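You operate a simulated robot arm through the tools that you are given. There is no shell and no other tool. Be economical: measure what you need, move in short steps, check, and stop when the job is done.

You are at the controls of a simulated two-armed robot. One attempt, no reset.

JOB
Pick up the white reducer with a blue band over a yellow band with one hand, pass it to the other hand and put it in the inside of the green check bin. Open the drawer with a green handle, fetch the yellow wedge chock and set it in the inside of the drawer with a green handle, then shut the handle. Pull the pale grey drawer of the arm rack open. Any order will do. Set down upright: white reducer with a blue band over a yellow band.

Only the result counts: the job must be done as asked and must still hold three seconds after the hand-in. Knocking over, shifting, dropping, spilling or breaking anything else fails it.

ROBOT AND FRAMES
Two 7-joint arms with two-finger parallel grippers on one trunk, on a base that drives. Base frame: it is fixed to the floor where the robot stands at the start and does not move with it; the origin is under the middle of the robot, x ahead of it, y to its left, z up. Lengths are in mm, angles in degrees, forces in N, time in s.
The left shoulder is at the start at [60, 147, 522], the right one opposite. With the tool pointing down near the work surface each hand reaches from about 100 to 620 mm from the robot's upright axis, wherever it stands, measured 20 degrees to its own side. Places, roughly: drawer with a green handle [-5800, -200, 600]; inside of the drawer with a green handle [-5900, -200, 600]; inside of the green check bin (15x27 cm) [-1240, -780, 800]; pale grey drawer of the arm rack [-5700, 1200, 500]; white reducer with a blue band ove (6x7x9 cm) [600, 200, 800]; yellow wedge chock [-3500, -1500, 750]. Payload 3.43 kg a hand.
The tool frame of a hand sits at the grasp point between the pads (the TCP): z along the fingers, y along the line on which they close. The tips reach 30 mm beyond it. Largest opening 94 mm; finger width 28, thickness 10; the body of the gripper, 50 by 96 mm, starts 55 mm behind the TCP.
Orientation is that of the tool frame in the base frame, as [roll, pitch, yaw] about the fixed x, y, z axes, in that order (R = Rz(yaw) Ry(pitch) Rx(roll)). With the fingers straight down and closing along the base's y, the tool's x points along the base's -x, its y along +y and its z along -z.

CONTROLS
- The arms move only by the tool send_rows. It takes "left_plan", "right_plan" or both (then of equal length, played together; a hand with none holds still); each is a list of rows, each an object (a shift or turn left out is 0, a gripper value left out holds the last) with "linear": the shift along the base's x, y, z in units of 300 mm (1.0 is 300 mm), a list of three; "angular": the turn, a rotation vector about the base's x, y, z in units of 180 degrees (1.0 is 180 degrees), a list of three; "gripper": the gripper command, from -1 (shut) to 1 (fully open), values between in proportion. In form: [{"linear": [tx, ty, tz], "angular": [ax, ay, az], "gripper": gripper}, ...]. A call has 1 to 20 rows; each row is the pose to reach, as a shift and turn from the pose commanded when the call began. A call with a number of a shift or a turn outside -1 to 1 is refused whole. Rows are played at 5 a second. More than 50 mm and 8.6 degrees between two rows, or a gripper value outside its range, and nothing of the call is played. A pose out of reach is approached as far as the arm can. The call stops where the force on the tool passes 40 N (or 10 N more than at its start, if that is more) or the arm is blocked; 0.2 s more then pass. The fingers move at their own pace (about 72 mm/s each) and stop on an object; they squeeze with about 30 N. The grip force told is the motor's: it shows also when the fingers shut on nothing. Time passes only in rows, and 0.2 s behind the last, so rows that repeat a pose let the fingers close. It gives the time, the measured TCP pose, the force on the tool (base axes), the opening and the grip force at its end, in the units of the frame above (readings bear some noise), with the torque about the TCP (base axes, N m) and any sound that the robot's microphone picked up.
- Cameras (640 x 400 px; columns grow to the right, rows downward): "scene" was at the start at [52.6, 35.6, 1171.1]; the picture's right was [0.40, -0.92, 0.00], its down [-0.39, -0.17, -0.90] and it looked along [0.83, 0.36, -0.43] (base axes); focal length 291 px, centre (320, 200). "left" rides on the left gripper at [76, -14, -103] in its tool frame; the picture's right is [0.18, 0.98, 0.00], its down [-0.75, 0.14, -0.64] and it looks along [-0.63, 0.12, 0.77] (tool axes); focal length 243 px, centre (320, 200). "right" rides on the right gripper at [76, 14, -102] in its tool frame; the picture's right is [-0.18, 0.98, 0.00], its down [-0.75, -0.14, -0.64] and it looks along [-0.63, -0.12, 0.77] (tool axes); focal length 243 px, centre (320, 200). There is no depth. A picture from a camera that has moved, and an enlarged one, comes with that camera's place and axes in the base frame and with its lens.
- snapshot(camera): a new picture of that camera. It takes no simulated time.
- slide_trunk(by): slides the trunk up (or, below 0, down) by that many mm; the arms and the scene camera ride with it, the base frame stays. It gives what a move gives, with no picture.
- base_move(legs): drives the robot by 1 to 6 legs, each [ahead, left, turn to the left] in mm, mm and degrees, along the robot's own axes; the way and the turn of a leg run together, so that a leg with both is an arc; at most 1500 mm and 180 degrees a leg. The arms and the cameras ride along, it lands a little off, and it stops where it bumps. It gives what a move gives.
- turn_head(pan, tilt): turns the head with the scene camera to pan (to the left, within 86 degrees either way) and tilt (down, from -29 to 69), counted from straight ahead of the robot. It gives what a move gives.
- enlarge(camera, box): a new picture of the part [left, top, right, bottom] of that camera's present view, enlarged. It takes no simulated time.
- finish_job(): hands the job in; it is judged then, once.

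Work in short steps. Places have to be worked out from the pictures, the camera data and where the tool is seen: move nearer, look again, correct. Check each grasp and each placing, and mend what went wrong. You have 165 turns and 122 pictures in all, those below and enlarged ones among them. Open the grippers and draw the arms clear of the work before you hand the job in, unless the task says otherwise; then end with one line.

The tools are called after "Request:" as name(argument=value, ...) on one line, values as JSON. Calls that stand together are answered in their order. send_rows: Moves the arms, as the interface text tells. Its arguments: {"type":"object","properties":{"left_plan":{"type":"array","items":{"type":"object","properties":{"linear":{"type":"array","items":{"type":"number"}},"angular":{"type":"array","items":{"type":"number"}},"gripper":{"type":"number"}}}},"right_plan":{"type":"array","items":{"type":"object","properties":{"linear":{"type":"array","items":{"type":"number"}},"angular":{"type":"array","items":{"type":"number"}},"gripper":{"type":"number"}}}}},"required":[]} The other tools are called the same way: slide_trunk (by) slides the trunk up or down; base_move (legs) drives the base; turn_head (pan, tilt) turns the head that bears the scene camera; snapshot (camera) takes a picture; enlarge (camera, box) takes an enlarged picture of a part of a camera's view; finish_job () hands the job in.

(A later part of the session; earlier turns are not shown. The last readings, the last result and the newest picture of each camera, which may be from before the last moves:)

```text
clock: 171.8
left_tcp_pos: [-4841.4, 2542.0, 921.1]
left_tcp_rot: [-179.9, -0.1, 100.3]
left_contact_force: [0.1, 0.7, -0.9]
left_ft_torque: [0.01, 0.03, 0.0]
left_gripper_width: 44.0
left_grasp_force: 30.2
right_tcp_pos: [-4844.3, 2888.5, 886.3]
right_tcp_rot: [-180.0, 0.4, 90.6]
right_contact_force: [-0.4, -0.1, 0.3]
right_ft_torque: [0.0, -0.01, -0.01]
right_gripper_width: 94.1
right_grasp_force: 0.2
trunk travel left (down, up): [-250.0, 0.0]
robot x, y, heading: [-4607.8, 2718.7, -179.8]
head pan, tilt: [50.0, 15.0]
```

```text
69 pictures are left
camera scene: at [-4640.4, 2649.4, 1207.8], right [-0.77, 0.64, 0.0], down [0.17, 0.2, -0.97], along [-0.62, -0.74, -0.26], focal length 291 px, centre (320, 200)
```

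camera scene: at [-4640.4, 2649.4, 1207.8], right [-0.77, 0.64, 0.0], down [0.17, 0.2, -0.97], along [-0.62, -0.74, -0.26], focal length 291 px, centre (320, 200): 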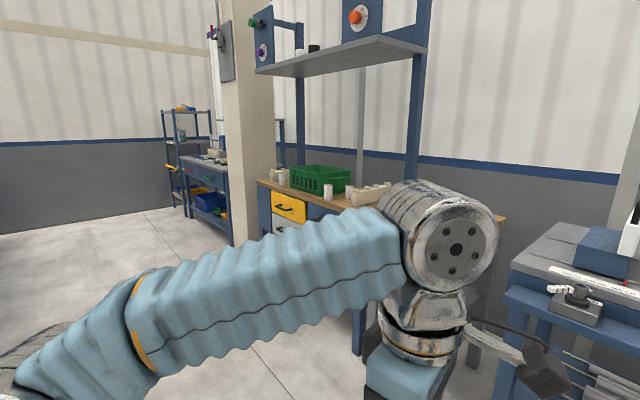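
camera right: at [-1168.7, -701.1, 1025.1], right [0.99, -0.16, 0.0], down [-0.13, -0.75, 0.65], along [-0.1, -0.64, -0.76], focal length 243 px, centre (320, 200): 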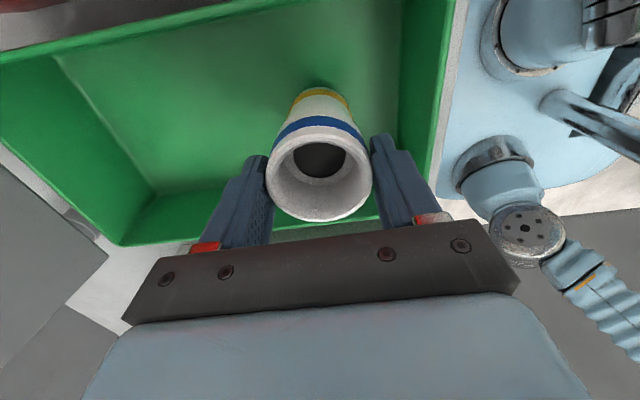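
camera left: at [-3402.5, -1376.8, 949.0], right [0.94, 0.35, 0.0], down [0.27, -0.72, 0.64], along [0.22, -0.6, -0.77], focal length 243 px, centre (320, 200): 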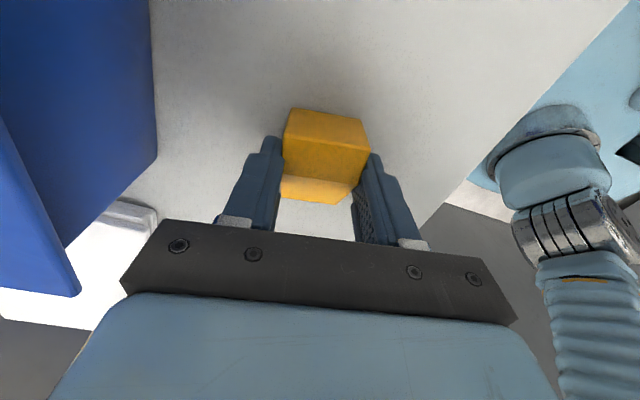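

The desk with the green-handle drawer lies past the pillar. I slide left down this aisle to y ≈ −180 and look ahead.

Request:
base_move(legs=[[0, 1450, 0], [0, 1450, 0]])

Request:
turn_head(pan=0, tilt=25)

Request:
snapshot(camera="scene")

```text
clock: 185.5
left_tcp_pos: [-4858.0, -282.5, 921.6]
left_tcp_rot: [-179.8, 0.0, 98.4]
left_contact_force: [0.2, -0.6, -1.0]
left_ft_torque: [0.0, 0.0, -0.02]
left_gripper_width: 44.5
left_grasp_force: 30.1
right_tcp_pos: [-4851.7, 65.5, 886.0]
right_tcp_rot: [-180.0, 0.4, 88.7]
right_contact_force: [0.1, 0.1, 0.7]
right_ft_torque: [0.0, 0.0, 0.03]
right_gripper_width: 94.1
right_grasp_force: 0.0
trunk travel left (down, up): [-250.0, 0.0]
robot x, y, heading: [-4620.6, -108.0, 178.2]
head pan, tilt: [50.0, 15.0]
```

```text
clock: 186.7
left_tcp_pos: [-4858.0, -282.6, 921.0]
left_tcp_rot: [-179.8, 0.1, 98.3]
left_contact_force: [0.1, -0.9, -1.4]
left_ft_torque: [0.03, -0.02, -0.01]
left_gripper_width: 44.2
left_grasp_force: 29.9
right_tcp_pos: [-4850.7, 65.1, 885.4]
right_tcp_rot: [-180.0, 0.3, 88.7]
right_contact_force: [0.2, 0.6, -0.1]
right_ft_torque: [-0.01, 0.04, 0.01]
right_gripper_width: 93.7
right_grasp_force: 0.2
trunk travel left (down, up): [-250.0, 0.0]
robot x, y, heading: [-4622.6, -105.8, 178.3]
head pan, tilt: [0.0, 25.0]
```

```text
68 pictures are left
camera scene: at [-4684.5, -108.1, 1191.7], right [0.03, 1.0, 0.0], down [0.42, -0.01, -0.91], along [-0.91, 0.03, -0.42], focal length 291 px, centre (320, 200)
```

scene: 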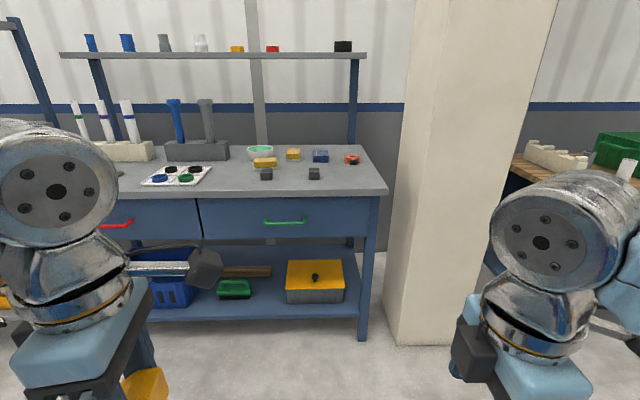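

The drawer front is at x ≈ −5660 with the green bar handle near (−5640, −207, z 654). I turn the right hand to point ahead (−x), fingers closing vertically, and then bring the base to y ≈ −350, x ≈ −4970.

Request:
send_rows(right_plan=[{"linear": [-0.05, -0.01, -0.05], "angular": [0, 0.045, 0]}, {"linear": [-0.1, -0.02, -0.11], "angular": [0, 0.09, 0]}, {"linear": [-0.15, -0.03, -0.18], "angular": [0, 0.135, 0]}, {"linear": [-0.2, -0.03, -0.25], "angular": [0, 0.18, 0]}, {"linear": [-0.25, -0.03, -0.32], "angular": [0, 0.225, 0]}, {"linear": [-0.3, -0.03, -0.39], "angular": [0, 0.27, 0]}, {"linear": [-0.35, -0.03, -0.46], "angular": [0, 0.315, 0]}, {"linear": [-0.4, -0.03, -0.53], "angular": [0, 0.36, 0]}, {"linear": [-0.45, -0.03, -0.6], "angular": [0, 0.405, 0]}, {"linear": [-0.5, -0.03, -0.67], "angular": [0, 0.45, 0]}, {"linear": [-0.55, -0.03, -0.74], "angular": [0, 0.5, 0]}, {"linear": [-0.55, -0.03, -0.74], "angular": [0, 0.5, 0]}])

Request:
base_move(legs=[[0, 245, 1.8], [350, 0, 0]])

Request:
turn_head(pan=-10, tilt=30)

Request:
snapshot(camera="scene")

Request:
snapshot(camera="right")

```text
refused: row 11 steps farther than a row can; nothing moved
```

```text
clock: 190.3
left_tcp_pos: [-5205.4, -523.6, 921.8]
left_tcp_rot: [-179.9, -0.1, 100.1]
left_contact_force: [-0.2, -0.2, -1.2]
left_ft_torque: [0.0, 0.03, 0.0]
left_gripper_width: 44.1
left_grasp_force: 29.9
right_tcp_pos: [-5206.3, -175.6, 885.8]
right_tcp_rot: [-180.0, 0.3, 90.4]
right_contact_force: [-0.4, 0.1, -0.5]
right_ft_torque: [0.0, 0.01, 0.02]
right_gripper_width: 94.0
right_grasp_force: 0.1
trunk travel left (down, up): [-250.0, 0.0]
robot x, y, heading: [-4970.3, -341.3, 180.1]
head pan, tilt: [0.0, 25.0]
```

```text
clock: 191.0
left_tcp_pos: [-5203.9, -523.8, 921.1]
left_tcp_rot: [-179.9, -0.1, 100.1]
left_contact_force: [0.5, 0.4, -1.0]
left_ft_torque: [0.02, 0.01, 0.01]
left_gripper_width: 44.2
left_grasp_force: 29.6
right_tcp_pos: [-5207.9, -175.5, 886.4]
right_tcp_rot: [180.0, 0.3, 90.4]
right_contact_force: [-0.3, -0.3, 0.0]
right_ft_torque: [-0.03, 0.03, -0.01]
right_gripper_width: 93.9
right_grasp_force: 0.1
trunk travel left (down, up): [-250.0, 0.0]
robot x, y, heading: [-4971.6, -345.5, 179.9]
head pan, tilt: [-10.0, 30.0]
```

```text
67 pictures are left
camera scene: at [-5032.6, -328.6, 1183.7], right [0.17, 0.98, 0.0], down [0.49, -0.09, -0.87], along [-0.85, 0.15, -0.5], focal length 291 px, centre (320, 200)
```

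scene: 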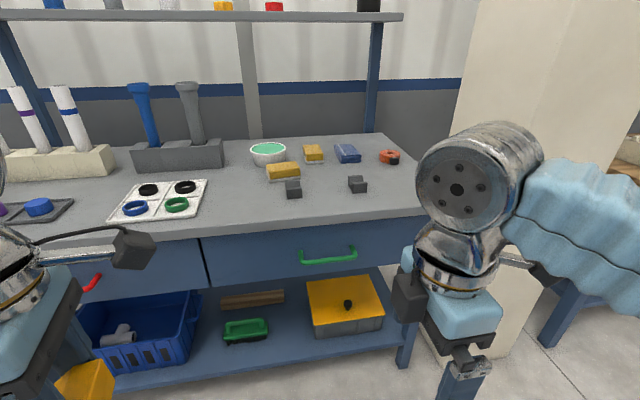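

```text
66 pictures are left
camera right: at [-5193.1, -99.9, 988.4], right [0.98, -0.18, 0.0], down [-0.14, -0.75, 0.65], along [-0.11, -0.64, -0.76], focal length 243 px, centre (320, 200)
```

right: 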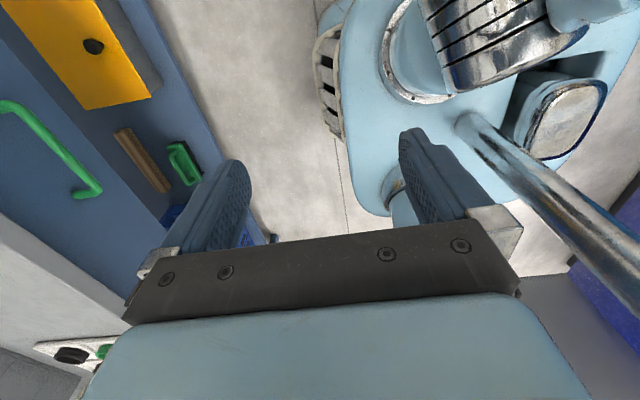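

The step in the last row was too large, so the arm has not moved yet. Triangulating, the handle bar is near x −5600, z 677, y −273…−138. I turn the right hand to point at it with smaller steps.

Request:
send_rows(right_plan=[{"linear": [-0.05, -0.01, -0.05], "angular": [0, 0.042, 0]}, {"linear": [-0.1, -0.02, -0.1], "angular": [0, 0.084, 0]}, {"linear": [-0.15, -0.03, -0.16], "angular": [0, 0.126, 0]}, {"linear": [-0.2, -0.04, -0.22], "angular": [0, 0.168, 0]}, {"linear": [-0.25, -0.05, -0.28], "angular": [0, 0.21, 0]}, {"linear": [-0.3, -0.06, -0.34], "angular": [0, 0.252, 0]}, {"linear": [-0.36, -0.07, -0.4], "angular": [0, 0.294, 0]}, {"linear": [-0.42, -0.08, -0.46], "angular": [0, 0.336, 0]}, {"linear": [-0.48, -0.09, -0.52], "angular": [0, 0.378, 0]}, {"linear": [-0.54, -0.1, -0.58], "angular": [0, 0.42, 0]}, {"linear": [-0.59, -0.1, -0.64], "angular": [0, 0.462, 0]}, {"linear": [-0.633, -0.1, -0.687], "angular": [0, 0.5, 0]}, {"linear": [-0.633, -0.1, -0.687], "angular": [0, 0.5, 0]}])

Request:
snapshot(camera="right")

Request:
snapshot(camera="scene")

```text
clock: 193.8
left_tcp_pos: [-5204.0, -523.9, 919.9]
left_tcp_rot: [-179.9, 0.0, 100.1]
left_contact_force: [-0.5, 0.4, -1.2]
left_ft_torque: [0.07, 0.01, 0.0]
left_gripper_width: 44.1
left_grasp_force: 29.8
right_tcp_pos: [-5475.2, -238.5, 665.4]
right_tcp_rot: [-90.0, -0.4, 90.5]
right_contact_force: [0.0, -0.7, 0.1]
right_ft_torque: [0.0, 0.01, -0.03]
right_gripper_width: 93.9
right_grasp_force: 0.1
right hand out of reach, approached as far as the arm can: row 7, 8, 9, 10, 11, 12, 13
trunk travel left (down, up): [-250.0, 0.0]
robot x, y, heading: [-4971.5, -345.0, 179.7]
head pan, tilt: [-10.0, 30.0]
```

```text
65 pictures are left
camera right: at [-5373.8, -163.0, 652.6], right [0.0, -0.18, -0.98], down [0.65, -0.75, 0.14], along [-0.76, -0.64, 0.12], focal length 243 px, centre (320, 200)
```

right: 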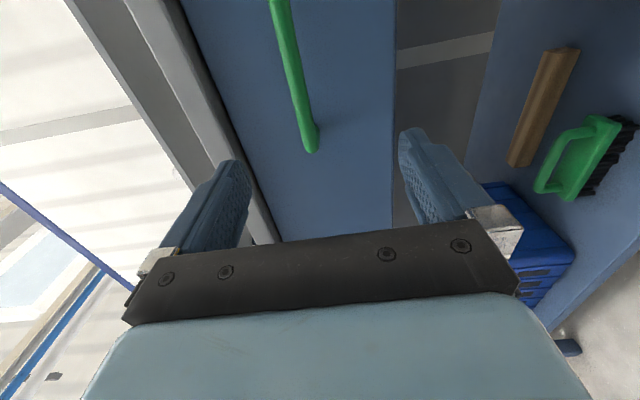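

```text
64 pictures are left
camera scene: at [-5032.6, -329.1, 1183.7], right [0.17, 0.98, 0.0], down [0.49, -0.09, -0.87], along [-0.85, 0.15, -0.5], focal length 291 px, centre (320, 200)
```

scene: 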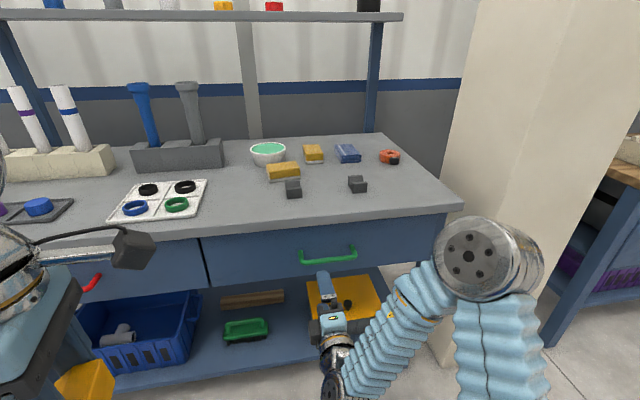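

The hand points at the drawer; the bar is at about (−5595, −205, 682). I adjust y and z with the arm, then look again.

Request:
send_rows(right_plan=[{"linear": [0.05, 0.05, 0.03]}, {"linear": [0.1, 0.11, 0.057]}, {"linear": [0.1, 0.11, 0.057]}])

Request:
base_move(legs=[[85, 0, 0]])

Request:
snapshot(camera="right")

```text
clock: 194.6
left_tcp_pos: [-5204.9, -522.7, 921.5]
left_tcp_rot: [-179.9, -0.1, 100.1]
left_contact_force: [0.8, 0.5, -0.9]
left_ft_torque: [0.03, -0.01, 0.02]
left_gripper_width: 44.2
left_grasp_force: 30.1
right_tcp_pos: [-5484.1, -219.3, 685.4]
right_tcp_rot: [-90.0, -0.3, 90.3]
right_contact_force: [-0.1, 0.0, 0.3]
right_ft_torque: [0.02, 0.0, 0.02]
right_gripper_width: 94.0
right_grasp_force: 0.0
right hand out of reach, approached as far as the arm can: row 1, 2, 3
trunk travel left (down, up): [-250.0, 0.0]
robot x, y, heading: [-4969.2, -344.4, 179.9]
head pan, tilt: [-10.0, 30.0]
```

```text
clock: 195.7
left_tcp_pos: [-5290.0, -523.5, 921.3]
left_tcp_rot: [-179.9, 0.1, 100.0]
left_contact_force: [-0.7, 0.0, -1.3]
left_ft_torque: [-0.03, 0.04, 0.02]
left_gripper_width: 44.1
left_grasp_force: 30.2
right_tcp_pos: [-5569.6, -219.1, 685.1]
right_tcp_rot: [-90.0, -0.4, 90.3]
right_contact_force: [0.1, 1.2, 0.0]
right_ft_torque: [-0.02, 0.0, -0.02]
right_gripper_width: 94.2
right_grasp_force: 0.1
trunk travel left (down, up): [-250.0, 0.0]
robot x, y, heading: [-5058.4, -345.7, 180.0]
head pan, tilt: [-10.0, 30.0]
```

```text
63 pictures are left
camera right: at [-5467.8, -144.2, 671.5], right [0.0, -0.18, -0.98], down [0.65, -0.75, 0.14], along [-0.76, -0.64, 0.11], focal length 243 px, centre (320, 200)
```

right: 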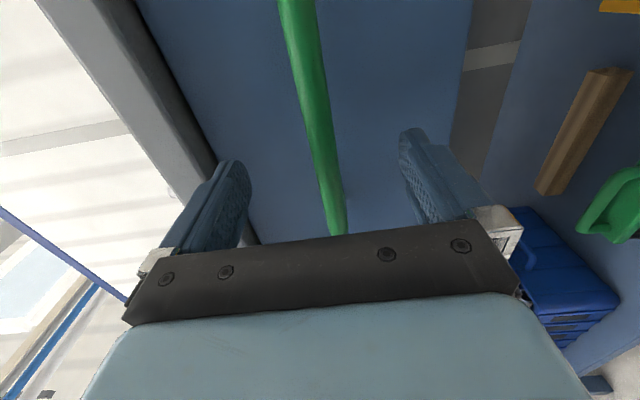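

The bar lies centred between the fingers. I advance 18 mm with the base and close on it.

Request:
base_move(legs=[[18, 0, 0]])

Request:
send_rows(right_plan=[{"gripper": -1}, {"gripper": -1}, {"gripper": -1}, {"gripper": -1}, {"gripper": -1}])

Request:
snapshot(camera="right")

```text
clock: 196.5
left_tcp_pos: [-5308.5, -524.0, 922.2]
left_tcp_rot: [-179.9, 0.0, 100.1]
left_contact_force: [0.0, -0.5, -0.6]
left_ft_torque: [0.0, 0.03, -0.02]
left_gripper_width: 44.4
left_grasp_force: 30.2
right_tcp_pos: [-5589.0, -218.6, 684.8]
right_tcp_rot: [-90.0, -0.3, 90.4]
right_contact_force: [0.7, -0.2, -0.2]
right_ft_torque: [0.04, 0.01, 0.01]
right_gripper_width: 94.2
right_grasp_force: 0.1
trunk travel left (down, up): [-250.0, 0.0]
robot x, y, heading: [-5079.2, -341.3, 180.0]
head pan, tilt: [-10.0, 30.0]
```

```text
clock: 197.7
left_tcp_pos: [-5309.6, -521.7, 922.0]
left_tcp_rot: [180.0, 0.0, 100.2]
left_contact_force: [-0.3, -0.3, -1.4]
left_ft_torque: [-0.05, -0.04, 0.02]
left_gripper_width: 44.1
left_grasp_force: 30.4
right_tcp_pos: [-5587.6, -219.0, 679.6]
right_tcp_rot: [-91.0, -0.6, 90.5]
right_contact_force: [-1.3, -1.4, -10.9]
right_ft_torque: [-0.65, -0.1, -0.36]
right_gripper_width: 18.1
right_grasp_force: 44.7
trunk travel left (down, up): [-250.0, 0.0]
robot x, y, heading: [-5074.7, -341.7, 179.8]
head pan, tilt: [-10.0, 30.0]
stopped in row 5 (right hand): the force on the tool passed its limit at 41 N (the readings are from after the stop); the commanded pose is now the measured one
```

```text
62 pictures are left
camera right: at [-5485.2, -143.9, 668.6], right [0.02, -0.18, -0.98], down [0.64, -0.75, 0.15], along [-0.76, -0.64, 0.1], focal length 243 px, centre (320, 200)
```

right: 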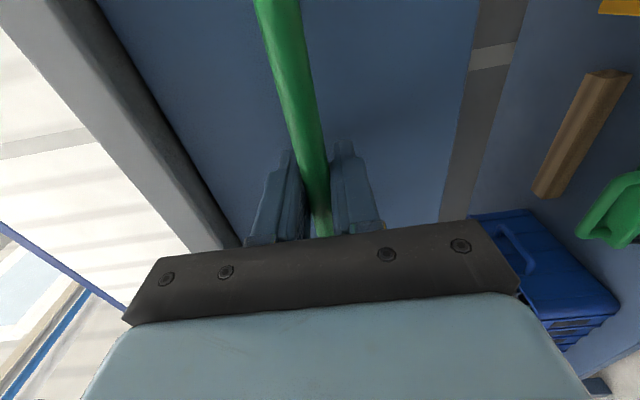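

The bar is gripped. I pull by backing the base 100 mm and check.

Request:
base_move(legs=[[-100, 0, 0]])

Request:
snapshot(camera="scene")

```text
clock: 198.9
left_tcp_pos: [-5209.8, -523.2, 922.0]
left_tcp_rot: [-180.0, 0.0, 100.0]
left_contact_force: [0.7, -0.1, -0.7]
left_ft_torque: [-0.02, -0.02, 0.01]
left_gripper_width: 44.2
left_grasp_force: 30.0
right_tcp_pos: [-5488.6, -220.1, 679.3]
right_tcp_rot: [-90.8, -0.5, 90.4]
right_contact_force: [0.9, -2.8, -24.9]
right_ft_torque: [-0.65, 0.11, 0.04]
right_gripper_width: 18.4
right_grasp_force: 45.3
trunk travel left (down, up): [-250.0, 0.0]
robot x, y, heading: [-4973.3, -347.4, 179.8]
head pan, tilt: [-10.0, 30.0]
```

```text
61 pictures are left
camera scene: at [-5038.0, -328.4, 1183.5], right [0.18, 0.98, 0.0], down [0.49, -0.09, -0.87], along [-0.85, 0.15, -0.5], focal length 291 px, centre (320, 200)
```

scene: 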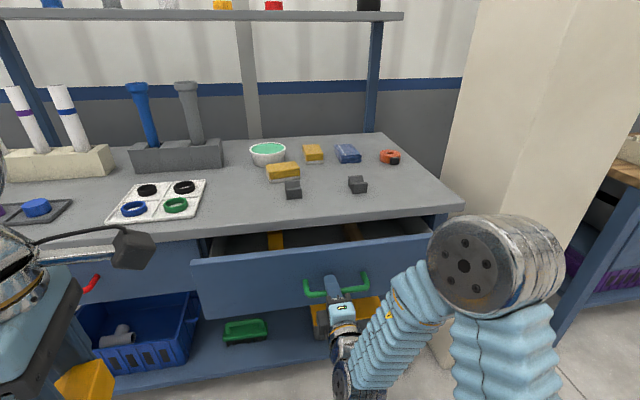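

The drawer slides open cleanly, and there are things inside. I pull another 170 mm.

Request:
base_move(legs=[[-170, 0, 0]])

Request:
turn_head(pan=-5, tilt=35)

Request:
snapshot(camera="scene")

```text
clock: 200.4
left_tcp_pos: [-5030.8, -523.4, 922.0]
left_tcp_rot: [-179.8, 0.1, 100.3]
left_contact_force: [1.0, 1.1, -2.2]
left_ft_torque: [0.02, -0.05, -0.03]
left_gripper_width: 44.0
left_grasp_force: 29.8
right_tcp_pos: [-5311.6, -220.2, 679.8]
right_tcp_rot: [-90.8, -0.4, 90.6]
right_contact_force: [1.5, 23.6, -9.8]
right_ft_torque: [-0.5, 0.02, -0.78]
right_gripper_width: 18.0
right_grasp_force: 45.4
trunk travel left (down, up): [-250.0, 0.0]
robot x, y, heading: [-4798.2, -341.9, -179.8]
head pan, tilt: [-10.0, 30.0]
```

```text
clock: 201.0
left_tcp_pos: [-5028.9, -523.1, 921.7]
left_tcp_rot: [-179.9, -0.1, 100.4]
left_contact_force: [0.4, -0.5, -1.3]
left_ft_torque: [-0.01, 0.01, -0.01]
left_gripper_width: 44.1
left_grasp_force: 30.2
right_tcp_pos: [-5310.9, -220.5, 680.0]
right_tcp_rot: [-90.9, -0.5, 90.3]
right_contact_force: [1.1, 5.1, -4.7]
right_ft_torque: [-0.69, 0.01, -0.31]
right_gripper_width: 18.6
right_grasp_force: 45.1
trunk travel left (down, up): [-250.0, 0.0]
robot x, y, heading: [-4797.9, -339.5, -179.8]
head pan, tilt: [-5.0, 35.0]
```

```text
60 pictures are left
camera scene: at [-4858.6, -336.0, 1175.9], right [0.08, 1.0, 0.0], down [0.57, -0.05, -0.82], along [-0.82, 0.07, -0.57], focal length 291 px, centre (320, 200)
```

scene: 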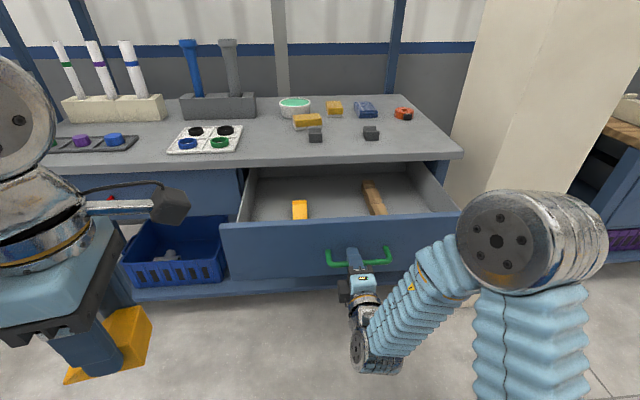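

The drawer is open about 275 mm; it already holds a yellow piece and a stick, with free room on the left. I release the handle and back off 70 mm.

Request:
send_rows(right_plan=[{"gripper": 1}, {"gripper": 1}, {"gripper": 1}, {"gripper": 1}])

Request:
base_move(legs=[[-70, 0, 0]])

Request:
send_rows(right_plan=[{"linear": [0.1, 0.05, 0.0]}, {"linear": [0.2, 0.15, 0.0]}, {"linear": [0.3, 0.25, 0.0]}, {"linear": [0.4, 0.35, 0.0]}, {"linear": [0.5, 0.45, 0.0]}, {"linear": [0.6, 0.55, 0.0]}, {"linear": [0.7, 0.65, 0.0]}])

Request:
snapshot(camera="scene")

```text
clock: 202.0
left_tcp_pos: [-5030.3, -523.3, 922.1]
left_tcp_rot: [-179.9, 0.0, 100.5]
left_contact_force: [0.3, 0.7, -0.9]
left_ft_torque: [0.0, -0.02, 0.04]
left_gripper_width: 44.3
left_grasp_force: 30.4
right_tcp_pos: [-5310.4, -220.7, 679.0]
right_tcp_rot: [-90.9, -0.5, 90.4]
right_contact_force: [0.1, 0.7, -0.3]
right_ft_torque: [0.0, -0.02, 0.03]
right_gripper_width: 94.1
right_grasp_force: 0.0
trunk travel left (down, up): [-250.0, 0.0]
robot x, y, heading: [-4801.3, -338.6, -179.8]
head pan, tilt: [-5.0, 35.0]
```

```text
clock: 203.0
left_tcp_pos: [-4960.9, -523.2, 921.4]
left_tcp_rot: [-179.9, 0.0, 100.4]
left_contact_force: [0.0, 0.0, -0.5]
left_ft_torque: [-0.01, -0.03, 0.01]
left_gripper_width: 44.3
left_grasp_force: 30.4
right_tcp_pos: [-5241.8, -222.2, 680.5]
right_tcp_rot: [-90.8, -0.6, 90.6]
right_contact_force: [0.3, -0.4, -1.7]
right_ft_torque: [0.02, 0.0, -0.06]
right_gripper_width: 94.2
right_grasp_force: 0.2
trunk travel left (down, up): [-250.0, 0.0]
robot x, y, heading: [-4727.7, -341.3, -179.7]
head pan, tilt: [-5.0, 35.0]
```

```text
clock: 204.6
left_tcp_pos: [-4960.9, -524.1, 921.9]
left_tcp_rot: [180.0, 0.0, 100.5]
left_contact_force: [0.3, -0.1, -1.5]
left_ft_torque: [0.0, 0.01, 0.02]
left_gripper_width: 44.4
left_grasp_force: 29.8
right_tcp_pos: [-5240.0, -222.0, 680.4]
right_tcp_rot: [-90.8, -0.4, 90.6]
right_contact_force: [0.1, 0.2, 0.7]
right_ft_torque: [0.03, 0.01, 0.0]
right_gripper_width: 93.9
right_grasp_force: 0.0
right hand out of reach, approached as far as the arm can: row 1, 2, 3, 4, 5, 6, 7
trunk travel left (down, up): [-250.0, 0.0]
robot x, y, heading: [-4730.2, -343.3, -179.9]
head pan, tilt: [-5.0, 35.0]
```

```text
59 pictures are left
camera scene: at [-4787.9, -336.4, 1175.9], right [0.08, 1.0, 0.0], down [0.57, -0.05, -0.82], along [-0.82, 0.07, -0.57], focal length 291 px, centre (320, 200)
```

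scene: 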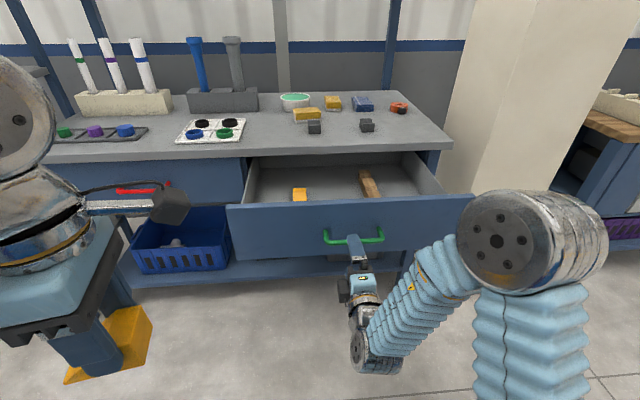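

The right arm is at a joint limit in this posture. I retrace its way in: back and up while turning tool-down again.

Request:
send_rows(right_plan=[{"linear": [0.07, 0.01, 0.05], "angular": [0, -0.042, 0]}, {"linear": [0.14, 0.02, 0.1], "angular": [0, -0.084, 0]}, {"linear": [0.21, 0.03, 0.15], "angular": [0, -0.126, 0]}, {"linear": [0.28, 0.04, 0.2], "angular": [0, -0.168, 0]}, {"linear": [0.35, 0.05, 0.26], "angular": [0, -0.21, 0]}, {"linear": [0.42, 0.06, 0.32], "angular": [0, -0.252, 0]}, {"linear": [0.49, 0.07, 0.38], "angular": [0, -0.294, 0]}, {"linear": [0.56, 0.08, 0.44], "angular": [0, -0.336, 0]}, {"linear": [0.64, 0.09, 0.5], "angular": [0, -0.378, 0]}, {"linear": [0.72, 0.1, 0.56], "angular": [0, -0.42, 0]}, {"linear": [0.8, 0.12, 0.62], "angular": [0, -0.462, 0]}, {"linear": [0.88, 0.147, 0.687], "angular": [0, -0.5, 0]}, {"linear": [0.88, 0.147, 0.687], "angular": [0, -0.5, 0]}])

```text
clock: 207.4
left_tcp_pos: [-4961.1, -525.1, 921.5]
left_tcp_rot: [-179.9, 0.0, 100.5]
left_contact_force: [0.4, 0.3, -1.1]
left_ft_torque: [-0.04, 0.0, -0.02]
left_gripper_width: 44.1
left_grasp_force: 29.7
right_tcp_pos: [-4971.0, -181.1, 884.2]
right_tcp_rot: [179.0, 0.5, 90.5]
right_contact_force: [-0.2, -0.1, 0.2]
right_ft_torque: [-0.02, 0.01, -0.02]
right_gripper_width: 93.8
right_grasp_force: 0.0
right hand out of reach, approached as far as the arm can: row 1, 2, 3, 4
trunk travel left (down, up): [-250.0, 0.0]
robot x, y, heading: [-4727.0, -341.6, -180.0]
head pan, tilt: [-5.0, 35.0]
```

The right hand is back up, tool-down. I drive 290 mm ahead so that the left hand can reach over the open drawer.

Request:
base_move(legs=[[290, 0, 0]])

Request:
turn_head(pan=5, tilt=50)

Request:
snapshot(camera="scene")

```text
clock: 209.4
left_tcp_pos: [-5249.8, -526.0, 921.8]
left_tcp_rot: [-179.8, 0.1, 100.5]
left_contact_force: [0.0, -0.1, -0.4]
left_ft_torque: [-0.02, 0.0, -0.03]
left_gripper_width: 44.2
left_grasp_force: 30.4
right_tcp_pos: [-5261.5, -181.7, 882.9]
right_tcp_rot: [179.2, 0.6, 90.6]
right_contact_force: [0.0, 0.2, 0.8]
right_ft_torque: [0.01, 0.0, -0.01]
right_gripper_width: 93.9
right_grasp_force: 0.0
trunk travel left (down, up): [-250.0, 0.0]
robot x, y, heading: [-5015.4, -343.0, -179.7]
head pan, tilt: [-5.0, 35.0]
```

```text
clock: 210.2
left_tcp_pos: [-5250.6, -526.6, 921.7]
left_tcp_rot: [-179.9, 0.0, 100.5]
left_contact_force: [-0.3, -0.4, -0.8]
left_ft_torque: [0.0, -0.01, -0.01]
left_gripper_width: 44.0
left_grasp_force: 29.6
right_tcp_pos: [-5261.7, -181.8, 883.3]
right_tcp_rot: [179.3, 0.6, 90.6]
right_contact_force: [0.8, -0.6, 0.3]
right_ft_torque: [-0.02, 0.02, 0.01]
right_gripper_width: 94.0
right_grasp_force: 0.1
trunk travel left (down, up): [-250.0, 0.0]
robot x, y, heading: [-5017.6, -345.5, -179.7]
head pan, tilt: [5.0, 50.0]
```

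```text
58 pictures are left
camera scene: at [-5067.0, -352.4, 1154.2], right [-0.09, 1.0, 0.0], down [0.76, 0.07, -0.64], along [-0.64, -0.06, -0.77], focal length 291 px, centre (320, 200)
```

scene: 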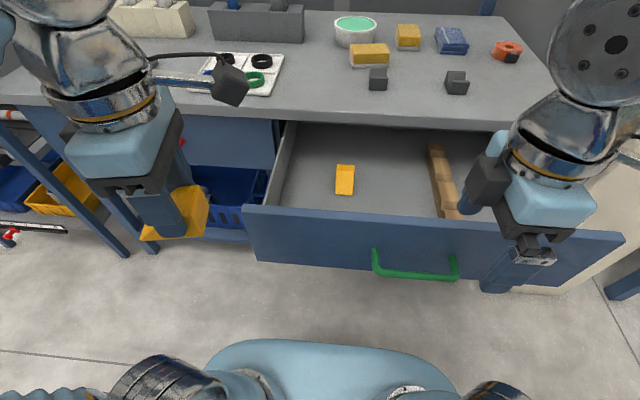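

The drawer spans y −500…+100 and the free spot at about (−5460, −400) is clear of both pieces inside. I move the left hand above it.

Request:
send_rows(left_plan=[{"linear": [-0.1, 0.06, 0]}, {"linear": [-0.2, 0.12, 0]}, {"linear": [-0.3, 0.18, 0]}, {"linear": [-0.4, 0.24, 0]}, {"linear": [-0.5, 0.3, -0.05]}, {"linear": [-0.6, 0.36, -0.15]}, {"linear": [-0.7, 0.42, -0.25]}, {"linear": [-0.7, 0.42, -0.38]}, {"linear": [-0.7, 0.42, -0.5]}, {"linear": [-0.7, 0.42, -0.5]}])

Request:
snapshot(camera="scene")

Request:
snapshot(camera="left")

```text
clock: 212.4
left_tcp_pos: [-5459.7, -401.2, 773.6]
left_tcp_rot: [-179.9, 0.0, 100.5]
left_contact_force: [0.4, -0.6, -1.0]
left_ft_torque: [-0.01, 0.0, 0.01]
left_gripper_width: 44.3
left_grasp_force: 30.1
right_tcp_pos: [-5261.2, -184.1, 883.1]
right_tcp_rot: [179.2, 0.5, 90.6]
right_contact_force: [0.1, -0.1, 0.9]
right_ft_torque: [-0.03, -0.03, 0.0]
right_gripper_width: 94.2
right_grasp_force: 0.0
trunk travel left (down, up): [-250.0, 0.0]
robot x, y, heading: [-5018.5, -342.4, -179.5]
head pan, tilt: [5.0, 50.0]
```

```text
57 pictures are left
camera scene: at [-5067.1, -352.4, 1154.2], right [-0.09, 1.0, 0.0], down [0.76, 0.07, -0.64], along [-0.64, -0.06, -0.77], focal length 291 px, centre (320, 200)
```

scene: 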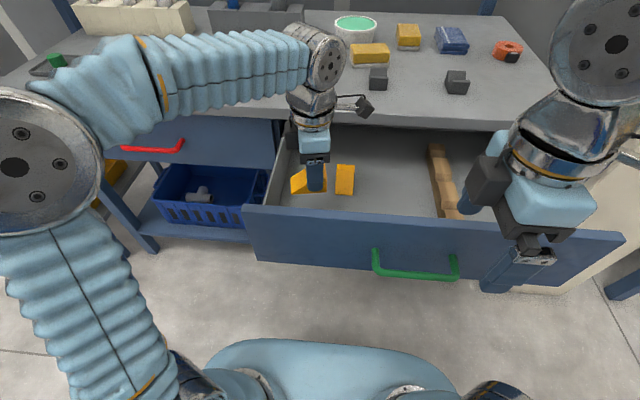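

```text
56 pictures are left
camera left: at [-5486.6, -328.6, 876.7], right [0.93, 0.36, 0.0], down [0.28, -0.71, 0.64], along [0.23, -0.6, -0.77], focal length 243 px, centre (320, 200)
```

left: 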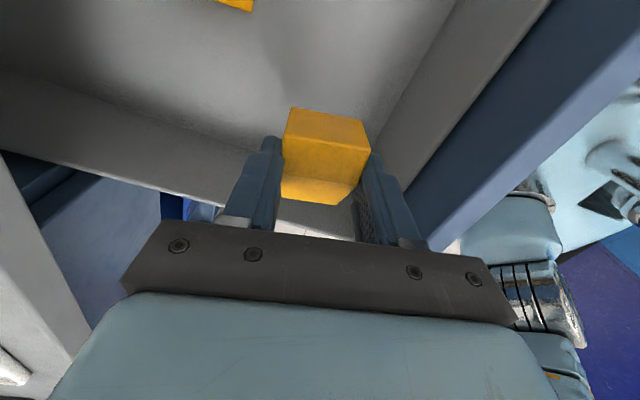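

Clear of the side wall and the front panel. I lower 108 mm into the drawer, then go slowly until contact.

Request:
send_rows(left_plan=[{"linear": [0, 0, -0.09]}, {"linear": [0, 0, -0.18]}, {"linear": [0, 0, -0.27]}, {"linear": [0, 0, -0.33]}, {"linear": [0, 0, -0.36]}, {"linear": [0, 0, -0.36]}])

Request:
send_rows(left_plan=[{"linear": [0, 0, -0.01]}, {"linear": [0, 0, -0.02]}, {"linear": [0, 0, -0.03]}, {"linear": [0, 0, -0.03]}])

Request:
enlarge(camera="scene", box=[230, 100, 430, 240])

```text
clock: 213.8
left_tcp_pos: [-5460.8, -402.0, 663.5]
left_tcp_rot: [-179.8, 0.0, 100.5]
left_contact_force: [0.2, 0.4, -0.6]
left_ft_torque: [0.03, 0.04, 0.04]
left_gripper_width: 44.1
left_grasp_force: 30.0
right_tcp_pos: [-5262.9, -183.6, 883.9]
right_tcp_rot: [179.2, 0.6, 90.6]
right_contact_force: [-0.2, -0.6, -0.2]
right_ft_torque: [0.01, -0.02, 0.0]
right_gripper_width: 94.1
right_grasp_force: 0.0
trunk travel left (down, up): [-250.0, 0.0]
robot x, y, heading: [-5016.7, -346.6, -179.7]
head pan, tilt: [5.0, 50.0]
```

```text
clock: 214.8
left_tcp_pos: [-5459.8, -399.5, 656.1]
left_tcp_rot: [-179.8, -0.1, 100.5]
left_contact_force: [-0.9, -2.1, 29.2]
left_ft_torque: [0.1, -0.13, 0.03]
left_gripper_width: 44.4
left_grasp_force: 29.9
right_tcp_pos: [-5261.5, -183.3, 884.6]
right_tcp_rot: [179.2, 0.7, 90.6]
right_contact_force: [0.1, 0.6, 0.0]
right_ft_torque: [-0.03, -0.02, 0.0]
right_gripper_width: 94.1
right_grasp_force: 0.0
trunk travel left (down, up): [-250.0, 0.0]
robot x, y, heading: [-5018.7, -343.2, -179.7]
head pan, tilt: [5.0, 50.0]
```

```text
2.86 times, centred on (330, 170) of scene
camera zoom: at [-5065.6, -352.4, 1154.6], right [-0.09, 1.0, 0.0], down [0.76, 0.07, -0.64], along [-0.64, -0.06, -0.77], focal length 831 px, centre (291, 286)
```

zoom: 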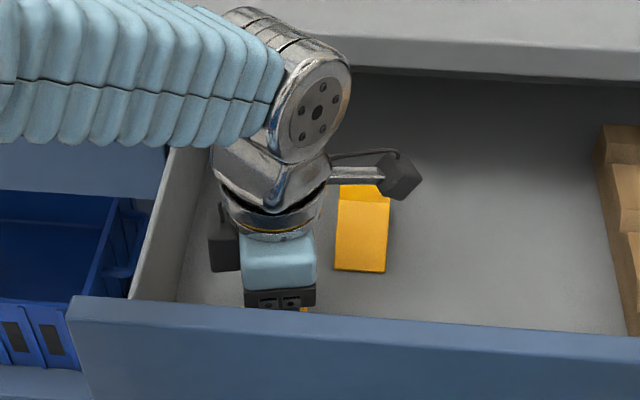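

Resting on the drawer floor with 29 N. I open the fingers and rise out of the drawer.

Request:
send_rows(left_plan=[{"linear": [0, 0, 0.004], "gripper": 0.6}, {"linear": [0, 0, 0.004], "gripper": 0.6}, {"linear": [0, 0, 0.004], "gripper": 0.6}, {"linear": [0, 0, 0.08], "gripper": 0.6}, {"linear": [0, 0, 0.2]}, {"linear": [0, 0, 0.34]}, {"linear": [0, 0, 0.48]}, {"linear": [0, 0, 0.62]}, {"linear": [0, 0, 0.76]}, {"linear": [0.1, -0.05, 0.88]}, {"linear": [0.22, -0.12, 0.88]}, {"linear": [0.34, -0.18, 0.88]}, {"linear": [0.46, -0.24, 0.88]}, {"linear": [0.58, -0.3, 0.88]}, {"linear": [0.7, -0.36, 0.88]}])

Request:
enlarge(camera="scene", box=[230, 100, 430, 240])

```text
clock: 218.0
left_tcp_pos: [-5249.1, -508.7, 918.2]
left_tcp_rot: [-179.9, 0.1, 100.4]
left_contact_force: [-0.3, 0.7, 0.3]
left_ft_torque: [0.0, -0.01, 0.01]
left_gripper_width: 75.5
left_grasp_force: 0.1
right_tcp_pos: [-5261.0, -181.9, 884.1]
right_tcp_rot: [179.2, 0.5, 90.6]
right_contact_force: [-1.0, -0.2, -0.4]
right_ft_torque: [0.02, -0.04, -0.02]
right_gripper_width: 93.8
right_grasp_force: 0.1
trunk travel left (down, up): [-250.0, 0.0]
robot x, y, heading: [-5018.2, -346.0, -179.6]
head pan, tilt: [5.0, 50.0]
```

```text
2.86 times, centred on (330, 170) of scene
camera zoom: at [-5067.2, -352.3, 1154.2], right [-0.09, 1.0, 0.0], down [0.76, 0.07, -0.64], along [-0.64, -0.06, -0.77], focal length 831 px, centre (291, 286)
```

zoom: 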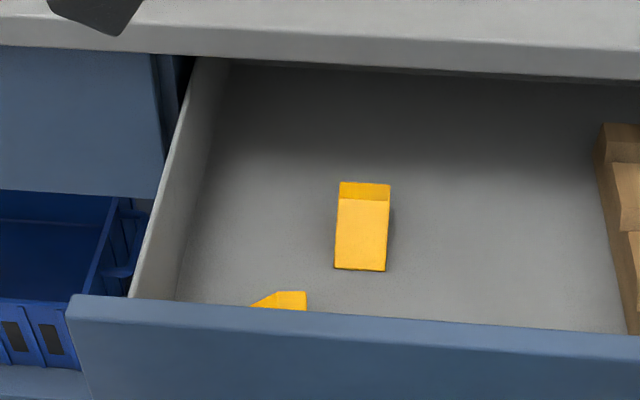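

The chock sits in the drawer and the other piece was not touched. To shut it I back off, point the right hand at the handle again the same way as before, and push with the base.

Request:
base_move(legs=[[-320, 0, -0.4]])

Request:
send_rows(right_plan=[{"linear": [-0.05, -0.01, -0.05], "angular": [0, 0.042, 0]}, {"linear": [-0.1, -0.02, -0.1], "angular": [0, 0.084, 0]}, {"linear": [-0.15, -0.03, -0.16], "angular": [0, 0.126, 0]}, {"linear": [-0.2, -0.04, -0.22], "angular": [0, 0.168, 0]}, {"linear": [-0.25, -0.05, -0.28], "angular": [0, 0.21, 0]}, {"linear": [-0.3, -0.06, -0.34], "angular": [0, 0.252, 0]}, {"linear": [-0.36, -0.07, -0.4], "angular": [0, 0.294, 0]}, {"linear": [-0.42, -0.08, -0.46], "angular": [0, 0.336, 0]}, {"linear": [-0.48, -0.09, -0.52], "angular": [0, 0.378, 0]}, {"linear": [-0.54, -0.1, -0.58], "angular": [0, 0.42, 0]}, {"linear": [-0.59, -0.1, -0.64], "angular": [0, 0.462, 0]}, {"linear": [-0.633, -0.1, -0.687], "angular": [0, 0.505, 0]}, {"linear": [-0.633, -0.1, -0.687], "angular": [0, 0.505, 0]}])

Request:
snapshot(camera="right")

```text
clock: 220.2
left_tcp_pos: [-4930.7, -505.0, 919.0]
left_tcp_rot: [-179.9, -0.1, 100.0]
left_contact_force: [0.0, -0.4, 0.5]
left_ft_torque: [-0.02, 0.01, 0.0]
left_gripper_width: 75.1
left_grasp_force: 0.1
right_tcp_pos: [-4939.9, -179.5, 883.9]
right_tcp_rot: [179.1, 0.6, 90.1]
right_contact_force: [-0.1, -0.3, 0.1]
right_ft_torque: [0.0, -0.03, 0.0]
right_gripper_width: 94.1
right_grasp_force: 0.1
trunk travel left (down, up): [-250.0, 0.0]
robot x, y, heading: [-4697.8, -342.6, 179.7]
head pan, tilt: [5.0, 50.0]
```

```text
clock: 222.9
left_tcp_pos: [-4931.7, -504.3, 916.8]
left_tcp_rot: [-179.9, -0.1, 99.9]
left_contact_force: [0.3, -0.9, 0.2]
left_ft_torque: [-0.01, -0.04, -0.01]
left_gripper_width: 75.2
left_grasp_force: 0.1
right_tcp_pos: [-5202.1, -238.3, 665.3]
right_tcp_rot: [-89.8, 0.0, 90.7]
right_contact_force: [-0.4, 0.0, -0.8]
right_ft_torque: [-0.01, -0.02, 0.0]
right_gripper_width: 94.0
right_grasp_force: 0.0
right hand out of reach, approached as far as the arm can: row 7, 8, 9, 10, 11, 12, 13
trunk travel left (down, up): [-250.0, 0.0]
robot x, y, heading: [-4698.3, -340.7, 180.1]
head pan, tilt: [5.0, 50.0]
```

```text
53 pictures are left
camera right: at [-5100.8, -161.7, 651.3], right [0.0, -0.18, -0.98], down [0.65, -0.75, 0.14], along [-0.76, -0.64, 0.12], focal length 243 px, centre (320, 200)
```

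right: 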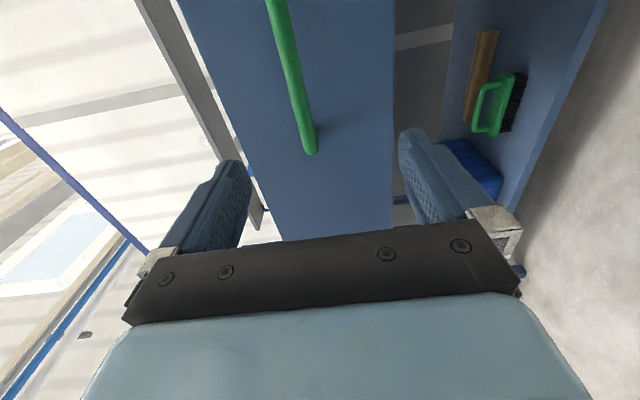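

Same pose as before. I centre on the bar and leave the fingers open so that both tips press the drawer front, then drive ahead in steps.

Request:
send_rows(right_plan=[{"linear": [0.05, 0.05, 0.03]}, {"linear": [0.1, 0.11, 0.057]}, {"linear": [0.1, 0.11, 0.057]}])

Request:
base_move(legs=[[200, 0, 0]])

Request:
snapshot(camera="scene")

```text
clock: 223.8
left_tcp_pos: [-4932.1, -506.0, 918.2]
left_tcp_rot: [180.0, 0.0, 100.0]
left_contact_force: [0.0, -1.3, -0.7]
left_ft_torque: [-0.02, 0.0, -0.02]
left_gripper_width: 75.2
left_grasp_force: 0.1
right_tcp_pos: [-5209.6, -223.3, 685.7]
right_tcp_rot: [-90.0, 0.0, 90.5]
right_contact_force: [0.3, 0.5, -0.6]
right_ft_torque: [0.05, 0.02, 0.0]
right_gripper_width: 94.1
right_grasp_force: 0.1
right hand out of reach, approached as far as the arm can: row 1, 2, 3
trunk travel left (down, up): [-250.0, 0.0]
robot x, y, heading: [-4700.6, -343.9, 179.8]
head pan, tilt: [5.0, 50.0]
```

```text
clock: 225.3
left_tcp_pos: [-5128.3, -503.5, 918.8]
left_tcp_rot: [-179.9, 0.0, 99.8]
left_contact_force: [0.8, -0.5, -0.4]
left_ft_torque: [0.04, 0.0, -0.01]
left_gripper_width: 75.1
left_grasp_force: 0.1
right_tcp_pos: [-5407.3, -220.5, 685.1]
right_tcp_rot: [-89.9, -0.1, 90.5]
right_contact_force: [0.8, 0.1, 0.9]
right_ft_torque: [-0.04, 0.01, -0.01]
right_gripper_width: 94.1
right_grasp_force: 0.1
trunk travel left (down, up): [-250.0, 0.0]
robot x, y, heading: [-4897.5, -340.6, 179.6]
head pan, tilt: [5.0, 50.0]
```

```text
52 pictures are left
camera scene: at [-4943.8, -350.4, 1154.2], right [-0.08, 1.0, 0.0], down [0.76, 0.06, -0.64], along [-0.64, -0.05, -0.77], focal length 291 px, centre (320, 200)
```

scene: 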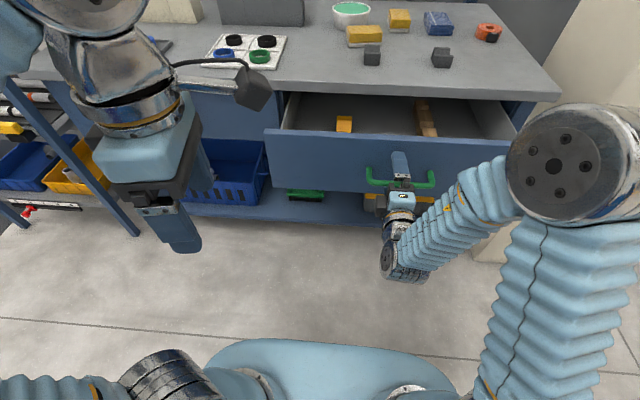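

The drawer is going in smoothly under push. I push another 160 mm.

Request:
base_move(legs=[[160, 0, 0]])

Request:
snapshot(camera="scene")

```text
clock: 226.8
left_tcp_pos: [-5291.2, -503.3, 918.1]
left_tcp_rot: [-179.9, -0.1, 100.0]
left_contact_force: [-0.4, 0.6, -0.3]
left_ft_torque: [0.01, -0.03, 0.01]
left_gripper_width: 75.3
left_grasp_force: 0.1
right_tcp_pos: [-5569.9, -222.6, 686.0]
right_tcp_rot: [-89.9, -0.1, 90.5]
right_contact_force: [-0.4, 0.2, 0.8]
right_ft_torque: [0.01, -0.01, 0.0]
right_gripper_width: 93.9
right_grasp_force: 0.0
trunk travel left (down, up): [-250.0, 0.0]
robot x, y, heading: [-5062.6, -341.6, 179.8]
head pan, tilt: [5.0, 50.0]
```

```text
51 pictures are left
camera scene: at [-5107.0, -349.9, 1154.2], right [-0.09, 1.0, 0.0], down [0.76, 0.07, -0.64], along [-0.64, -0.05, -0.77], focal length 291 px, centre (320, 200)
```

scene: 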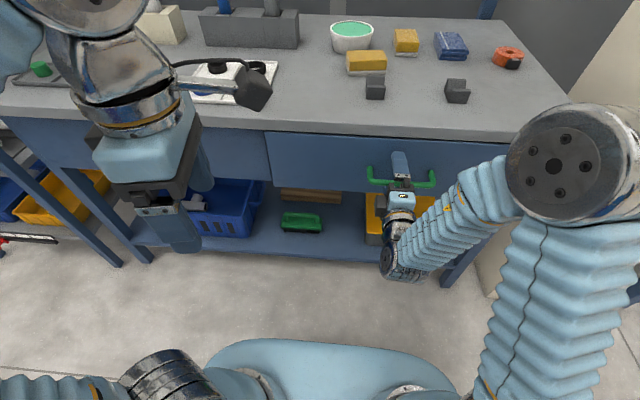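

Nearly shut. I push 15 mm further and read the force.

Request:
base_move(legs=[[15, 0, 0]])

Request:
enlarge(camera="scene", box=[220, 100, 480, 240])

```text
clock: 227.5
left_tcp_pos: [-5305.8, -504.0, 918.0]
left_tcp_rot: [-179.9, -0.1, 100.0]
left_contact_force: [-0.4, 0.5, 0.5]
left_ft_torque: [-0.01, -0.04, -0.03]
left_gripper_width: 75.4
left_grasp_force: 0.0
right_tcp_pos: [-5585.6, -222.3, 685.6]
right_tcp_rot: [-89.9, -0.1, 90.6]
right_contact_force: [0.7, 0.5, 0.0]
right_ft_torque: [0.05, 0.02, 0.03]
right_gripper_width: 94.1
right_grasp_force: 0.1
trunk travel left (down, up): [-250.0, 0.0]
robot x, y, heading: [-5073.5, -340.3, 179.9]
head pan, tilt: [5.0, 50.0]
```

```text
2.46 times, centred on (350, 170) of scene
camera zoom: at [-5121.9, -349.9, 1154.2], right [-0.09, 1.0, 0.0], down [0.76, 0.07, -0.64], along [-0.64, -0.05, -0.77], focal length 716 px, centre (246, 274)
```

zoom: 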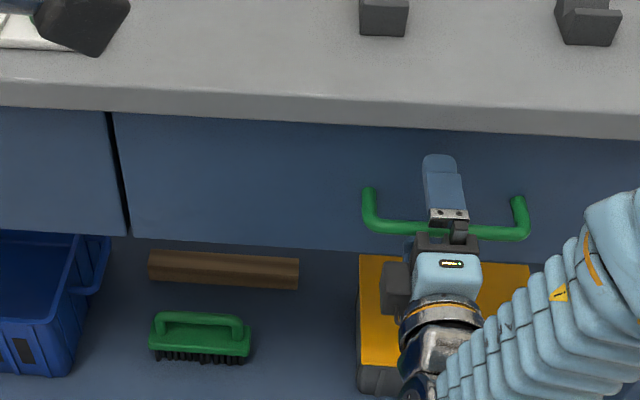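

It looks flush, but I felt no end-stop yet. I push another 12 mm carefully.

Request:
base_move(legs=[[12, 0, 0]])

Request:
snapshot(camera="right")

```text
clock: 228.3
left_tcp_pos: [-5317.3, -505.1, 918.9]
left_tcp_rot: [-180.0, 0.0, 100.0]
left_contact_force: [0.5, 0.4, 0.5]
left_ft_torque: [0.0, 0.01, 0.03]
left_gripper_width: 75.0
left_grasp_force: 0.1
right_tcp_pos: [-5597.6, -222.2, 686.0]
right_tcp_rot: [-89.9, -0.1, 90.6]
right_contact_force: [-0.8, -0.4, -0.3]
right_ft_torque: [0.01, -0.02, 0.02]
right_gripper_width: 93.9
right_grasp_force: 0.2
trunk travel left (down, up): [-250.0, 0.0]
robot x, y, heading: [-5084.1, -343.3, 179.9]
head pan, tilt: [5.0, 50.0]
```

```text
49 pictures are left
camera right: at [-5495.4, -145.7, 671.7], right [0.0, -0.18, -0.98], down [0.65, -0.75, 0.14], along [-0.76, -0.64, 0.12], focal length 243 px, centre (320, 200)
```

right: 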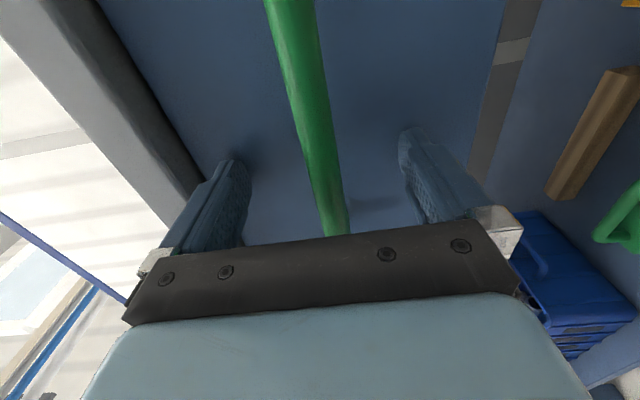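

Still no reaction force. I push 10 mm more to find the end-stop.

Request:
base_move(legs=[[10, 0, 0]])

Request:
base_move(legs=[[8, 0, 0]])

Request:
enlarge(camera="scene", box=[220, 100, 480, 240])

```text
clock: 229.1
left_tcp_pos: [-5321.7, -505.5, 920.0]
left_tcp_rot: [-179.9, 0.0, 100.1]
left_contact_force: [0.4, 0.1, -0.1]
left_ft_torque: [-0.01, 0.02, 0.02]
left_gripper_width: 75.3
left_grasp_force: 0.1
right_tcp_pos: [-5598.2, -221.4, 683.2]
right_tcp_rot: [-90.1, -0.1, 90.7]
right_contact_force: [13.3, 0.6, 2.1]
right_ft_torque: [-0.01, 0.8, -0.18]
right_gripper_width: 94.0
right_grasp_force: 0.0
trunk travel left (down, up): [-250.0, 0.0]
robot x, y, heading: [-5091.3, -343.3, 179.7]
head pan, tilt: [5.0, 50.0]
stopped in leg 1: the force on the tool passed its limit at 62 N (the readings are from after the stop); the commanded pose is now the measured one
```

```text
clock: 229.8
left_tcp_pos: [-5323.0, -504.5, 918.9]
left_tcp_rot: [-179.8, 0.1, 99.9]
left_contact_force: [0.1, -0.2, 0.4]
left_ft_torque: [0.0, -0.01, 0.0]
left_gripper_width: 75.5
left_grasp_force: 0.0
right_tcp_pos: [-5598.8, -222.4, 684.4]
right_tcp_rot: [-90.1, -0.1, 90.7]
right_contact_force: [17.6, 0.8, 4.3]
right_ft_torque: [0.0, 1.03, -0.25]
right_gripper_width: 94.0
right_grasp_force: 0.0
trunk travel left (down, up): [-250.0, 0.0]
robot x, y, heading: [-5094.9, -345.9, 180.1]
head pan, tilt: [5.0, 50.0]
stopped in leg 1: the force on the tool passed its limit at 58 N (the readings are from after the stop); the commanded pose is now the measured one
```

```text
2.46 times, centred on (350, 170) of scene
camera zoom: at [-5140.0, -349.8, 1154.2], right [-0.08, 1.0, 0.0], down [0.76, 0.06, -0.64], along [-0.64, -0.05, -0.77], focal length 716 px, centre (246, 274)
```

zoom: 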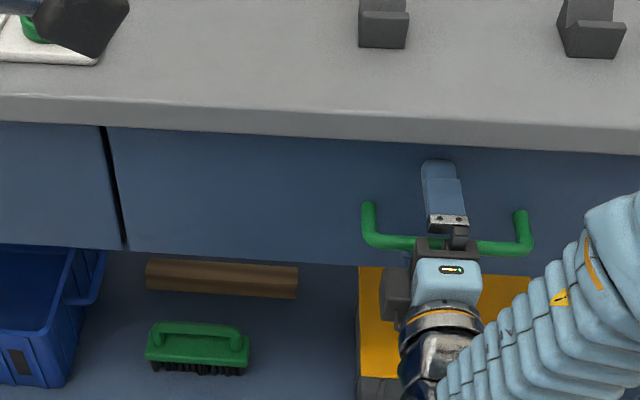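

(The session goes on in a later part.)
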